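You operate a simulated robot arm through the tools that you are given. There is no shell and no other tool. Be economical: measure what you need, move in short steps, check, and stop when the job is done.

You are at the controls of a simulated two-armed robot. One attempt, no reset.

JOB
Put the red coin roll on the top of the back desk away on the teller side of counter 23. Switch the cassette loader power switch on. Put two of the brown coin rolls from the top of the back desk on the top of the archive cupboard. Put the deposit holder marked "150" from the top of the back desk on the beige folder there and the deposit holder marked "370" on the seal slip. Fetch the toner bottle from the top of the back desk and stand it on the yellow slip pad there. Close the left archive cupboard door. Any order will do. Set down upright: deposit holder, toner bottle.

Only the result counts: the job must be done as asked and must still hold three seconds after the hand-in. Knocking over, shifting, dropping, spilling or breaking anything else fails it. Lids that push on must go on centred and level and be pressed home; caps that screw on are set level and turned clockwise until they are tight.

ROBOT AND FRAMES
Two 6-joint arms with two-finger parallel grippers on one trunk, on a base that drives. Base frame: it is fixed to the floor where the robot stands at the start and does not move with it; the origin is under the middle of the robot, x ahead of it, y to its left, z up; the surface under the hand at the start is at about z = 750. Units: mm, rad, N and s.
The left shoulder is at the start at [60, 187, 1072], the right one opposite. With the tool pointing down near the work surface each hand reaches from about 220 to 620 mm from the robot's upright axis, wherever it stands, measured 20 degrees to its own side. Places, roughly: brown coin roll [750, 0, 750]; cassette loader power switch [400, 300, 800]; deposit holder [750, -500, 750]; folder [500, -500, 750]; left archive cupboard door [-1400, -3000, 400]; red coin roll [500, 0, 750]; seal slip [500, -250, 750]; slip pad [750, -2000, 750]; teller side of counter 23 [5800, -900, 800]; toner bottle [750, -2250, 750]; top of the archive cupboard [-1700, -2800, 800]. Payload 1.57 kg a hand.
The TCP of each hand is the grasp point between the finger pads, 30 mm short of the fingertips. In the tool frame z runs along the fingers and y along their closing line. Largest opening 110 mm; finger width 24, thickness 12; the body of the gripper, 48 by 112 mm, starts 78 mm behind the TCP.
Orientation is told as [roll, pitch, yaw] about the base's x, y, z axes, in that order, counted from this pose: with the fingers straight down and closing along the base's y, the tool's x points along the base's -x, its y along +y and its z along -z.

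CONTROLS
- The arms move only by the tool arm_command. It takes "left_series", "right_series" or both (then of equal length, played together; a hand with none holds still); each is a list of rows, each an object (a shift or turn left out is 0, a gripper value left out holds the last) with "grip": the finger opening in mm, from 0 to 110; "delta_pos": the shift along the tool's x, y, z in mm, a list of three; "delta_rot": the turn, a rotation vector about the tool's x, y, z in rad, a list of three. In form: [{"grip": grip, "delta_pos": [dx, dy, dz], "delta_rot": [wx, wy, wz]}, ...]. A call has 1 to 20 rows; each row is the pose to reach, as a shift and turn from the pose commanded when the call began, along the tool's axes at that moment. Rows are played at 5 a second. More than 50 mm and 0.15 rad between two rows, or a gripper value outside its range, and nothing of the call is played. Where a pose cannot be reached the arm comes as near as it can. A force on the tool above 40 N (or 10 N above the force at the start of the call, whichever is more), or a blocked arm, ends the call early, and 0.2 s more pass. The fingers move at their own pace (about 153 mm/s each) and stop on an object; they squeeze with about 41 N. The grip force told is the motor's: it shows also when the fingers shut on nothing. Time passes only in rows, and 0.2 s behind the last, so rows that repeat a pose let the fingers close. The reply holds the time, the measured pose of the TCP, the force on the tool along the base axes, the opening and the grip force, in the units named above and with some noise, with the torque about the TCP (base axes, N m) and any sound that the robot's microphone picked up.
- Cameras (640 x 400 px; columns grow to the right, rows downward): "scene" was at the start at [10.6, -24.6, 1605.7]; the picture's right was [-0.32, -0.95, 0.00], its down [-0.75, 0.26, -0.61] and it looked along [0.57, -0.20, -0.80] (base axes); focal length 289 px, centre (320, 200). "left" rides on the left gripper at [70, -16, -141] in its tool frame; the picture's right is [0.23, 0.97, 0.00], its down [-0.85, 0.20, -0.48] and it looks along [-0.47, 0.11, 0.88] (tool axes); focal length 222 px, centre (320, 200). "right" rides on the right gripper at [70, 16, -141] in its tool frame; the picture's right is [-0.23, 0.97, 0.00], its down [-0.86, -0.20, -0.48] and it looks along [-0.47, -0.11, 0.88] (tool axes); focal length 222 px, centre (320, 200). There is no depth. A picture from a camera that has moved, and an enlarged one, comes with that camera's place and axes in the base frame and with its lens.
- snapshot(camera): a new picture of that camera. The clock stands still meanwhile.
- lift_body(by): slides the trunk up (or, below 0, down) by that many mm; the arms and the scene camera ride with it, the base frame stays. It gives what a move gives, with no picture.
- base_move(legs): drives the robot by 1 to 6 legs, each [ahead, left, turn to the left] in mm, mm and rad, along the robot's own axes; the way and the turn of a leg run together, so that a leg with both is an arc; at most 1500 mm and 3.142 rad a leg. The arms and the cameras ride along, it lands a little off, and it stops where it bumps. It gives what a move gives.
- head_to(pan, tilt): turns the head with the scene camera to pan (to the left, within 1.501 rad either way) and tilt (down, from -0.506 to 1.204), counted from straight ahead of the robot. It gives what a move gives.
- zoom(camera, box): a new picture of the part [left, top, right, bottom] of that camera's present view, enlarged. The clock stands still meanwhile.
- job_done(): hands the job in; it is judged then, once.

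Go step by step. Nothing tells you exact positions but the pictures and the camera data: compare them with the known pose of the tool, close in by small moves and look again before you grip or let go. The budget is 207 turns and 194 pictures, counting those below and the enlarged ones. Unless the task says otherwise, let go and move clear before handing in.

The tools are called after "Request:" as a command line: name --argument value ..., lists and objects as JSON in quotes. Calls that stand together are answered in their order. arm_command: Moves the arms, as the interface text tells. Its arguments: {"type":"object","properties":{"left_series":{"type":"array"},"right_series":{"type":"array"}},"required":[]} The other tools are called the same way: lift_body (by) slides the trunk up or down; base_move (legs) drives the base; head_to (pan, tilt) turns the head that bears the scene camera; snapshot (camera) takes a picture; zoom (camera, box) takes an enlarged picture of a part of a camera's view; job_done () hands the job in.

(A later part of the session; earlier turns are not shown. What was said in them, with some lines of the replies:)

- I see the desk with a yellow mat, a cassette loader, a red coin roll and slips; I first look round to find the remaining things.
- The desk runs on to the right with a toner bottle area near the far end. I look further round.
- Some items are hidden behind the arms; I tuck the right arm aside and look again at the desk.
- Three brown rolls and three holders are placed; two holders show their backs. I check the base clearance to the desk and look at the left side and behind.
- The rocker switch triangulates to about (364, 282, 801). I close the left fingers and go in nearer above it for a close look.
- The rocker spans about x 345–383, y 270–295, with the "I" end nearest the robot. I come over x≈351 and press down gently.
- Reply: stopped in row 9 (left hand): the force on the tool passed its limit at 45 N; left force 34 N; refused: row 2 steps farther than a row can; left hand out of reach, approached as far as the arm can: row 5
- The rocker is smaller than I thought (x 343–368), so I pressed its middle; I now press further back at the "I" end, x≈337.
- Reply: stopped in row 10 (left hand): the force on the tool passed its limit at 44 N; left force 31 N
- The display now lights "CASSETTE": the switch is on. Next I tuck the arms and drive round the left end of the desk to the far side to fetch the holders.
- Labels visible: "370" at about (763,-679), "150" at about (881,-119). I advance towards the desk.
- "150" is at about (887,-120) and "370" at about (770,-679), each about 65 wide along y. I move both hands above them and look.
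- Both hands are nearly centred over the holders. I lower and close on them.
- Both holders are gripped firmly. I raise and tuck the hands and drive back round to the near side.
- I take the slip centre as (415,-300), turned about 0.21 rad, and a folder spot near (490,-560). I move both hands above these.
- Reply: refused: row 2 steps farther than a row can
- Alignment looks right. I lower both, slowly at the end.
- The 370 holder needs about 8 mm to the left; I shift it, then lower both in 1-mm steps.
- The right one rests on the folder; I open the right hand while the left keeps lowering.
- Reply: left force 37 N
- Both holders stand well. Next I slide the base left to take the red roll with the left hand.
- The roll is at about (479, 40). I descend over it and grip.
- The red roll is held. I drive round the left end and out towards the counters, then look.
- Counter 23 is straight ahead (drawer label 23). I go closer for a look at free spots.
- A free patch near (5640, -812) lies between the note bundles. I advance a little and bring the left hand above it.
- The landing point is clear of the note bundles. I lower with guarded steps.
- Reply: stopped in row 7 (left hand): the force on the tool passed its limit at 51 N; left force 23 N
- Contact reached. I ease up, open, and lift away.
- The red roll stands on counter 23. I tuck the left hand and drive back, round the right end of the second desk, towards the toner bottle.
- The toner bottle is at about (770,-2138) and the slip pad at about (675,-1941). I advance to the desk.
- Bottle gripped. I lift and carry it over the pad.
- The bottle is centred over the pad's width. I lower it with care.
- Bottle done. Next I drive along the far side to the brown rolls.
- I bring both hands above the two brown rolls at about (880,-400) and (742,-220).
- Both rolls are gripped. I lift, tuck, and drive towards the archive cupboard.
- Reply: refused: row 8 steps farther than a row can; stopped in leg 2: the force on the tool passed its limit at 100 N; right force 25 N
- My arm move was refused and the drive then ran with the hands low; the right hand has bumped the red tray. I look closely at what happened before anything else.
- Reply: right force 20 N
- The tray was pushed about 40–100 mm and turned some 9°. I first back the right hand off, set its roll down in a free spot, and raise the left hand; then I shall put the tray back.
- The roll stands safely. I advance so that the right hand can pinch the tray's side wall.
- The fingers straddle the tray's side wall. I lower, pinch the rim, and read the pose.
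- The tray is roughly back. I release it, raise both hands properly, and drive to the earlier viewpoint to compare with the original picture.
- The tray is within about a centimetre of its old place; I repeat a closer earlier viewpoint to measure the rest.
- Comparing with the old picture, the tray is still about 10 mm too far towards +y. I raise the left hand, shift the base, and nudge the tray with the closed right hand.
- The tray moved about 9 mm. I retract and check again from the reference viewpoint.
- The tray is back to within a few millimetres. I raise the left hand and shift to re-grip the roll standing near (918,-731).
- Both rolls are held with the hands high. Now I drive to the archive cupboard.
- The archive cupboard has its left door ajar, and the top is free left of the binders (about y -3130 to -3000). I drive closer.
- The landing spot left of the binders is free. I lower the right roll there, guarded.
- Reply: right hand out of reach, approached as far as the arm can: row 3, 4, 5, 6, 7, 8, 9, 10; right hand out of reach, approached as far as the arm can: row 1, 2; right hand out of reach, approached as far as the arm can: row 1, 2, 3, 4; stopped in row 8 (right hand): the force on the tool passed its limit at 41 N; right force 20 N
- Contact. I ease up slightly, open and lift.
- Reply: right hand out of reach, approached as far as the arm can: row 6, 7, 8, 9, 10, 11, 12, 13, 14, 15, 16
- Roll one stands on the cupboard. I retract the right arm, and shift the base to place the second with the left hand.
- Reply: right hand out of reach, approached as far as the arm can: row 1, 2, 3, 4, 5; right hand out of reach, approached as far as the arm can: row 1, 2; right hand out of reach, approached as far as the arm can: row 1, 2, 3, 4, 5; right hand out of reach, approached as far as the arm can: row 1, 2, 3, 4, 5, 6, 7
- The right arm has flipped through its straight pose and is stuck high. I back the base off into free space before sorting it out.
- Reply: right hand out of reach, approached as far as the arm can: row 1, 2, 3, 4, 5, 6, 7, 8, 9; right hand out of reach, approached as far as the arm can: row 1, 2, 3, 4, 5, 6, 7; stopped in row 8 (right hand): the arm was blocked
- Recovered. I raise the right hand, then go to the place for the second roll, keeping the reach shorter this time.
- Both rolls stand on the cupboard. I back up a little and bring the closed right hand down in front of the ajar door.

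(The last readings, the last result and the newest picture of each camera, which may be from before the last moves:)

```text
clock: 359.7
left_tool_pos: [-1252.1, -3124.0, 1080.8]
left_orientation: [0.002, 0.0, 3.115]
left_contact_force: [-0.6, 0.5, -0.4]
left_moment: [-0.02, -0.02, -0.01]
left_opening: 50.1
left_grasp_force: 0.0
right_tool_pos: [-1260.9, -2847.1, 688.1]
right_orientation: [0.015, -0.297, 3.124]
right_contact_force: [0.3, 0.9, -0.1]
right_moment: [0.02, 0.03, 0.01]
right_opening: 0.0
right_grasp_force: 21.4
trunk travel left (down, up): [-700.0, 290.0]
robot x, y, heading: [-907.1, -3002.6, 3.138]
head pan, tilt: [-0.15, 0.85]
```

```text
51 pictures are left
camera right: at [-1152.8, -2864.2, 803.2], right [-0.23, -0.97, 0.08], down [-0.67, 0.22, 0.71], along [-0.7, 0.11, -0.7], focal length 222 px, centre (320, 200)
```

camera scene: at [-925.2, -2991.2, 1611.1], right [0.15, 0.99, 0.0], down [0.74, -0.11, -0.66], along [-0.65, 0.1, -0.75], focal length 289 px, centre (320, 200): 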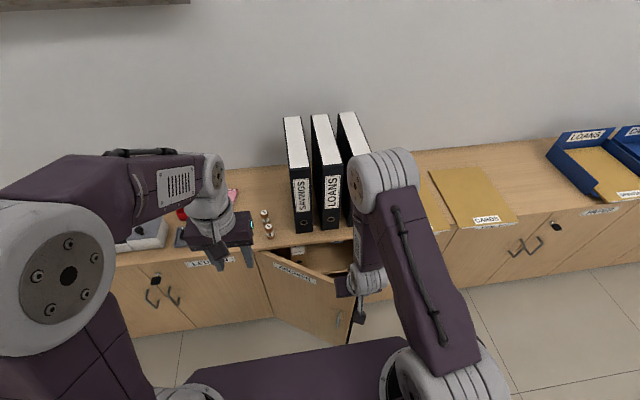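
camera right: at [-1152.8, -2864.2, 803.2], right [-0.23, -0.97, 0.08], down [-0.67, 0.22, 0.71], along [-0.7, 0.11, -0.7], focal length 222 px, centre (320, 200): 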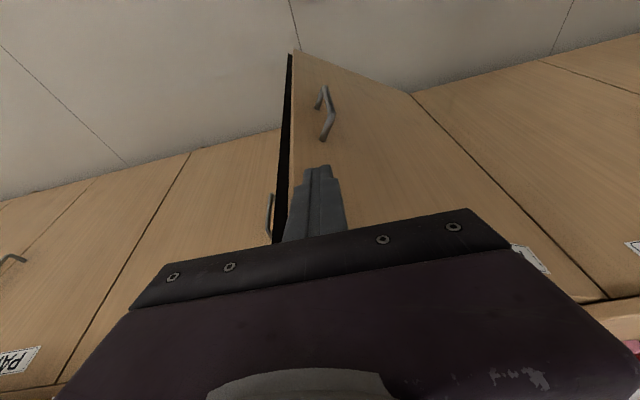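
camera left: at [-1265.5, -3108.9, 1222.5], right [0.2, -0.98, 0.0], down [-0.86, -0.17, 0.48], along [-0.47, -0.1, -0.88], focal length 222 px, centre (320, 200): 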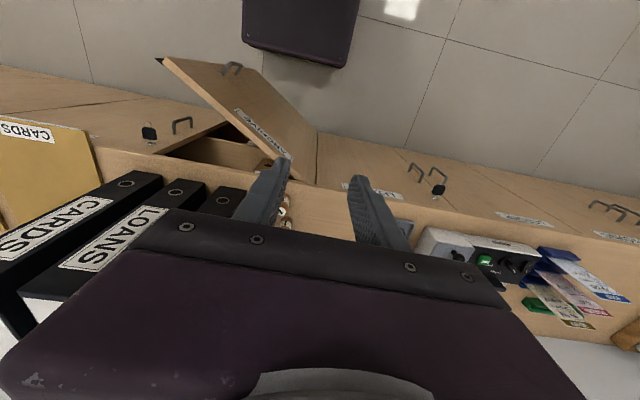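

The closed fingers are in front of the door near its free edge. I push it shut gently.

Request:
arm_command --right_series '[{"delta_pos": [-19, 0, 6]}, {"delta_pos": [-38, 0, 12]}, {"delta_pos": [-53, 0, 16]}, {"delta_pos": [-67, 0, 20]}, {"delta_pos": [-81, 0, 25]}, {"delta_pos": [-96, 0, 29]}, {"delta_pos": [-110, 0, 33]}, {"delta_pos": [-124, 0, 38]}, {"delta_pos": [-139, 0, 42]}, {"delta_pos": [-153, 0, 47]}, {"delta_pos": [-163, 0, 49]}]'

Request:
snapshot --camera "right"

Request:
snapshot --camera "scene"

```text
clock: 362.1
left_tool_pos: [-1253.3, -3122.9, 1080.8]
left_orientation: [0.002, 0.001, 3.116]
left_contact_force: [0.2, 0.1, 0.3]
left_moment: [-0.01, 0.02, 0.03]
left_opening: 50.2
left_grasp_force: 0.0
right_tool_pos: [-1422.4, -2851.5, 691.5]
right_orientation: [0.026, -0.297, 3.122]
right_contact_force: [0.4, 0.3, -0.5]
right_moment: [-0.02, 0.0, 0.0]
right_opening: 0.2
right_grasp_force: 21.6
right hand out of reach, approached as far as the arm can: row 11
trunk travel left (down, up): [-700.0, 290.0]
robot x, y, heading: [-908.1, -3002.6, 3.139]
head pan, tilt: [-0.15, 0.85]
```

```text
50 pictures are left
camera right: at [-1315.7, -2865.9, 805.6], right [-0.23, -0.97, 0.09], down [-0.68, 0.22, 0.7], along [-0.7, 0.1, -0.71], focal length 222 px, centre (320, 200)
```

right: 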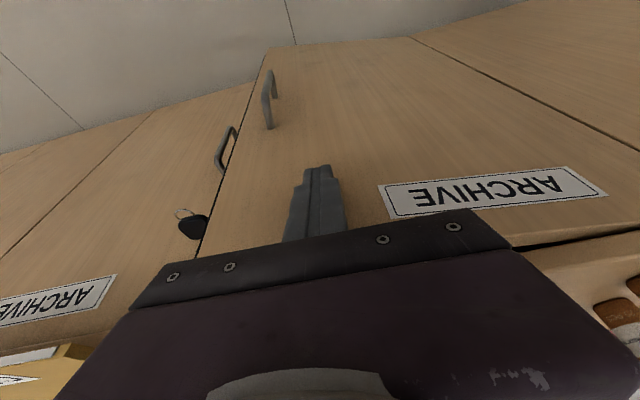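

```text
49 pictures are left
camera scene: at [-924.0, -2991.3, 1611.0], right [0.15, 0.99, 0.0], down [0.74, -0.11, -0.66], along [-0.65, 0.1, -0.75], focal length 289 px, centre (320, 200)
```

scene: 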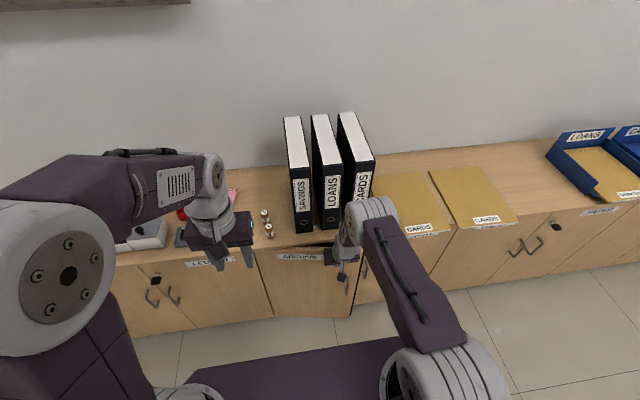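

Nearly closed; the arm is at its reach. I draw back slightly, drive forward 60 mm and push the rest.

Request:
arm_command --right_series '[{"delta_pos": [25, 0, -8]}, {"delta_pos": [50, 0, -15]}]'

Request:
base_move --legs '[[70, 0, 0]]'

```text
clock: 362.7
left_tool_pos: [-1252.1, -3124.1, 1080.6]
left_orientation: [0.001, -0.001, 3.115]
left_contact_force: [-0.6, -0.1, 0.5]
left_moment: [0.0, 0.02, 0.0]
left_opening: 50.2
left_grasp_force: 0.1
right_tool_pos: [-1377.4, -2851.7, 692.9]
right_orientation: [0.016, -0.299, 3.126]
right_contact_force: [0.0, 0.0, -0.1]
right_moment: [-0.02, 0.02, 0.02]
right_opening: 0.0
right_grasp_force: 21.5
trunk travel left (down, up): [-700.0, 290.0]
robot x, y, heading: [-907.4, -3002.6, 3.137]
head pan, tilt: [-0.15, 0.85]
```

```text
clock: 363.8
left_tool_pos: [-1324.0, -3122.5, 1082.2]
left_orientation: [0.002, 0.001, 3.116]
left_contact_force: [0.0, -0.6, 0.3]
left_moment: [-0.04, -0.03, -0.02]
left_opening: 50.2
left_grasp_force: 0.0
right_tool_pos: [-1449.5, -2849.2, 692.8]
right_orientation: [0.016, -0.298, 3.123]
right_contact_force: [0.8, -0.6, 0.7]
right_moment: [0.01, -0.02, -0.01]
right_opening: 0.0
right_grasp_force: 20.9
trunk travel left (down, up): [-700.0, 290.0]
robot x, y, heading: [-978.1, -3003.7, 3.138]
head pan, tilt: [-0.15, 0.85]
```

Request:
arm_command --right_series '[{"delta_pos": [-6, 0, 2]}, {"delta_pos": [-10, 0, 3]}, {"delta_pos": [-14, 0, 4]}, {"delta_pos": [-18, 0, 5.5]}, {"delta_pos": [-22, 0, 6.5]}, {"delta_pos": [-26, 0, 8]}, {"delta_pos": [-30, 0, 9]}]'

Request:
snapshot --camera "right"

```text
clock: 365.4
left_tool_pos: [-1323.1, -3123.4, 1080.8]
left_orientation: [0.001, -0.001, 3.116]
left_contact_force: [0.4, -0.4, -0.1]
left_moment: [0.01, 0.01, 0.02]
left_opening: 50.0
left_grasp_force: 0.0
right_tool_pos: [-1478.0, -2850.5, 691.1]
right_orientation: [0.015, -0.29, 3.123]
right_contact_force: [14.4, -4.5, -2.5]
right_moment: [-0.27, -0.4, 0.1]
right_opening: 0.3
right_grasp_force: 21.2
trunk travel left (down, up): [-700.0, 290.0]
robot x, y, heading: [-982.7, -3001.6, 3.141]
head pan, tilt: [-0.15, 0.85]
```

```text
48 pictures are left
camera right: at [-1370.1, -2866.4, 806.6], right [-0.23, -0.97, 0.08], down [-0.68, 0.22, 0.7], along [-0.7, 0.11, -0.71], focal length 222 px, centre (320, 200)
```

right: 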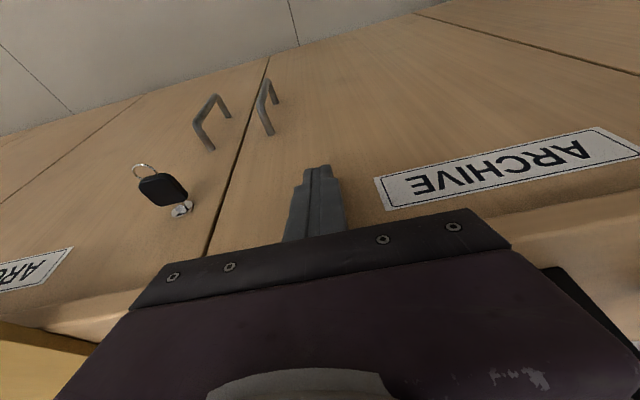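

Request:
arm_command --right_series '[{"delta_pos": [-1.5, 0, 0.5]}, {"delta_pos": [-2.5, 0, 1]}, {"delta_pos": [0, 0, 0]}, {"delta_pos": [30, 0, -9]}, {"delta_pos": [65, 0, -20]}, {"delta_pos": [100, 0, -30]}, {"delta_pos": [135, 0, -42]}, {"delta_pos": [160, 0, -70]}]'

Request:
snapshot --camera "right"

Request:
snapshot --camera "scene"

```text
clock: 367.1
left_tool_pos: [-1324.2, -3122.2, 1080.2]
left_orientation: [0.0, 0.0, 3.115]
left_contact_force: [-0.5, -0.1, 0.5]
left_moment: [-0.01, 0.01, 0.0]
left_opening: 49.5
left_grasp_force: 0.1
right_tool_pos: [-1307.3, -2850.8, 713.1]
right_orientation: [0.016, -0.299, 3.124]
right_contact_force: [-0.3, -0.2, 0.1]
right_moment: [0.02, 0.01, 0.01]
right_opening: 0.0
right_grasp_force: 21.4
trunk travel left (down, up): [-700.0, 290.0]
robot x, y, heading: [-975.8, -3003.7, 3.145]
head pan, tilt: [-0.15, 0.85]
```

```text
47 pictures are left
camera right: at [-1199.3, -2867.8, 827.8], right [-0.23, -0.97, 0.08], down [-0.67, 0.22, 0.71], along [-0.7, 0.11, -0.7], focal length 222 px, centre (320, 200)
```

right: 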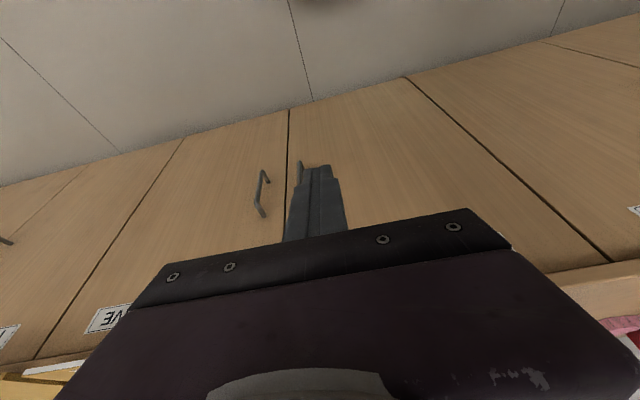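

```text
46 pictures are left
camera scene: at [-995.3, -2991.7, 1611.0], right [0.15, 0.99, 0.0], down [0.74, -0.11, -0.66], along [-0.65, 0.1, -0.75], focal length 289 px, centre (320, 200)
```

scene: 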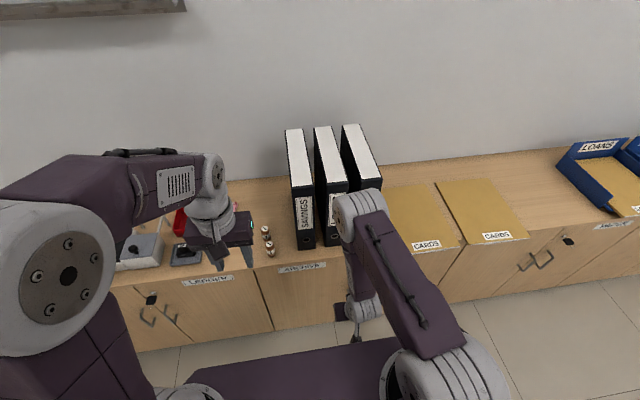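

The door is shut flush. I check the rolls and raise the right arm clear.

Request:
arm_command --right_series '[{"delta_pos": [20, 0, -40]}, {"delta_pos": [30, 0, -85], "delta_rot": [0, 0.1, 0]}, {"delta_pos": [35, 0, -130], "delta_rot": [0, 0.2, 0]}, {"delta_pos": [35, 0, -175], "delta_rot": [0, 0.3, 0]}]'

Request:
base_move --legs '[[-250, 0, 0]]'

Request:
zoom --camera "scene" --box '[200, 120, 440, 300]'

```text
clock: 368.1
left_tool_pos: [-1322.9, -3123.6, 1081.0]
left_orientation: [0.003, -0.001, 3.115]
left_contact_force: [0.2, 0.4, 0.8]
left_moment: [0.0, 0.04, 0.05]
left_opening: 50.0
left_grasp_force: 0.1
right_tool_pos: [-1244.1, -2853.1, 863.8]
right_orientation: [0.013, 0.003, 3.129]
right_contact_force: [0.5, 0.6, -0.1]
right_moment: [0.01, 0.03, -0.01]
right_opening: 0.0
right_grasp_force: 21.1
right hand out of reach, approached as far as the arm can: row 3, 4
trunk travel left (down, up): [-700.0, 290.0]
robot x, y, heading: [-980.6, -3003.3, 3.14]
head pan, tilt: [-0.15, 0.85]
```

```text
clock: 370.0
left_tool_pos: [-1076.2, -3120.8, 1080.8]
left_orientation: [0.003, 0.002, 3.105]
left_contact_force: [-0.3, -0.1, -0.1]
left_moment: [-0.01, -0.02, 0.03]
left_opening: 49.9
left_grasp_force: 0.2
right_tool_pos: [-994.2, -2851.5, 863.1]
right_orientation: [0.015, 0.006, 3.118]
right_contact_force: [-0.2, -0.6, 0.4]
right_moment: [0.05, 0.03, 0.04]
right_opening: 0.1
right_grasp_force: 20.6
trunk travel left (down, up): [-700.0, 290.0]
robot x, y, heading: [-727.6, -3001.9, 3.127]
head pan, tilt: [-0.15, 0.85]
```

```text
2.22 times, centred on (320, 210) of scene
camera zoom: at [-747.5, -2992.6, 1611.0], right [0.16, 0.99, 0.0], down [0.74, -0.12, -0.66], along [-0.65, 0.11, -0.75], focal length 642 px, centre (320, 178)
```

zoom: 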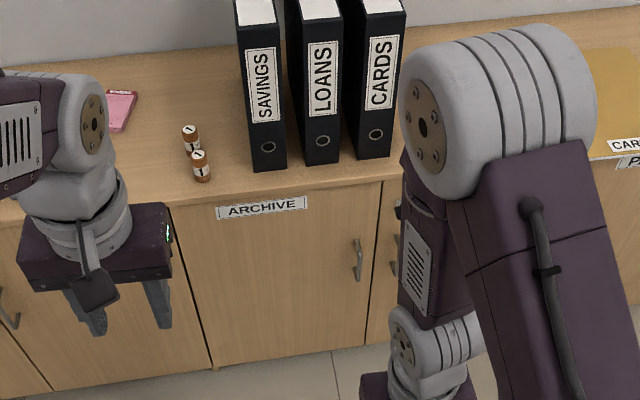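

Everything is in place. With turns to spare, I make one last check of the tray from the earlier near-side viewpoint.

Request:
arm_command --right_series '[{"delta_pos": [-30, 0, -30]}, {"delta_pos": [-60, -10, -65]}, {"delta_pos": [-80, -30, -105]}, {"delta_pos": [-80, -60, -140]}, {"delta_pos": [-80, -90, -175]}, {"delta_pos": [-80, -120, -205]}]'

Request:
base_move --legs '[[0, -1500, 0], [0, -1090, 0], [0, 0, 3.14]]'

```text
clock: 371.4
left_tool_pos: [-1076.0, -3120.9, 1080.1]
left_orientation: [0.001, -0.001, 3.105]
left_contact_force: [0.0, 0.0, -0.1]
left_moment: [-0.03, 0.02, -0.02]
left_opening: 50.1
left_grasp_force: 0.0
right_tool_pos: [-1072.2, -2730.4, 1068.3]
right_orientation: [0.016, 0.005, 3.12]
right_contact_force: [0.1, -0.5, 0.1]
right_moment: [-0.03, 0.01, -0.01]
right_opening: 0.0
right_grasp_force: 21.4
trunk travel left (down, up): [-700.0, 290.0]
robot x, y, heading: [-733.8, -3004.1, 3.132]
head pan, tilt: [-0.15, 0.85]
```

```text
clock: 391.4
left_tool_pos: [-316.5, -275.2, 1079.9]
left_orientation: [0.002, -0.001, -0.026]
left_contact_force: [0.4, -1.0, -0.1]
left_moment: [0.02, 0.0, 0.01]
left_opening: 50.2
left_grasp_force: 0.0
right_tool_pos: [-315.2, -666.6, 1067.9]
right_orientation: [0.014, 0.006, -0.01]
right_contact_force: [0.1, 0.9, -0.1]
right_moment: [-0.04, -0.01, 0.01]
right_opening: 0.0
right_grasp_force: 21.4
trunk travel left (down, up): [-700.0, 290.0]
robot x, y, heading: [-661.2, -398.1, 0.001]
head pan, tilt: [-0.15, 0.85]
```

Request:
base_move --legs '[[648, -10, 0.003]]'

Request:
head_to --pan 0.0 --tilt 0.949

Request:
snapshot --camera "scene"

```text
clock: 395.0
left_tool_pos: [330.0, -290.8, 1079.6]
left_orientation: [0.001, -0.001, -0.031]
left_contact_force: [-0.7, -0.5, 0.2]
left_moment: [-0.01, -0.01, 0.02]
left_opening: 49.8
left_grasp_force: 0.0
right_tool_pos: [329.7, -680.1, 1067.2]
right_orientation: [0.015, 0.007, -0.018]
right_contact_force: [-1.3, 0.3, -0.2]
right_moment: [0.0, 0.02, -0.01]
right_opening: 0.0
right_grasp_force: 21.1
trunk travel left (down, up): [-700.0, 290.0]
robot x, y, heading: [-15.4, -407.2, -0.01]
head pan, tilt: [-0.15, 0.85]
```

```text
clock: 395.7
left_tool_pos: [331.5, -291.1, 1080.4]
left_orientation: [0.0, 0.0, -0.032]
left_contact_force: [-0.6, -0.1, -1.4]
left_moment: [-0.05, -0.01, 0.01]
left_opening: 49.8
left_grasp_force: 0.1
right_tool_pos: [331.5, -680.2, 1067.8]
right_orientation: [0.014, 0.005, -0.02]
right_contact_force: [0.6, 0.1, -0.8]
right_moment: [0.03, -0.02, 0.01]
right_opening: 0.1
right_grasp_force: 21.4
trunk travel left (down, up): [-700.0, 290.0]
robot x, y, heading: [-12.2, -407.7, -0.005]
head pan, tilt: [0.0, 0.949]
```

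```text
44 pictures are left
camera scene: at [-1.3, -410.1, 1603.5], right [-0.01, -1.0, 0.0], down [-0.81, 0.01, -0.58], along [0.58, 0.0, -0.81], focal length 289 px, centre (320, 200)
```

scene: 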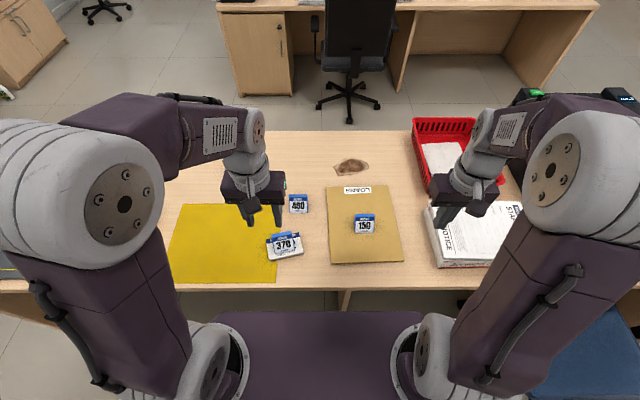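

The tray, the holders and everything else on the desk match the original picture to within about a pixel. All the items are placed, so I hand in.

Request:
job_done

```text
The job is handed in.
```

I did every part of the job and handed it in, but I bumped the red tray on the back desk along the way.

- **Red coin roll:** it stands on the teller side of counter 23.
- **Cassette loader:** the power switch is on and the display lights up.
- **Brown coin rolls:** two stand on top of the archive cupboard, left of the binders.
- **Deposit holders:** "150" stands on the beige folder and "370" on the seal slip.
- **Toner bottle:** it stands on the slip pad beside where it was. The pad looks cream rather than bright yellow, but I saw no other slip pad there.
- **Archive cupboard:** the left door is shut flush.

**Red tray:** an arm move was refused and I drove off with the hands still low, so the right hand pushed the tray about 40–100 mm and turned it. I put it back, and by the pictures it is within about 5 mm of its old place. The printer beside it did not move.
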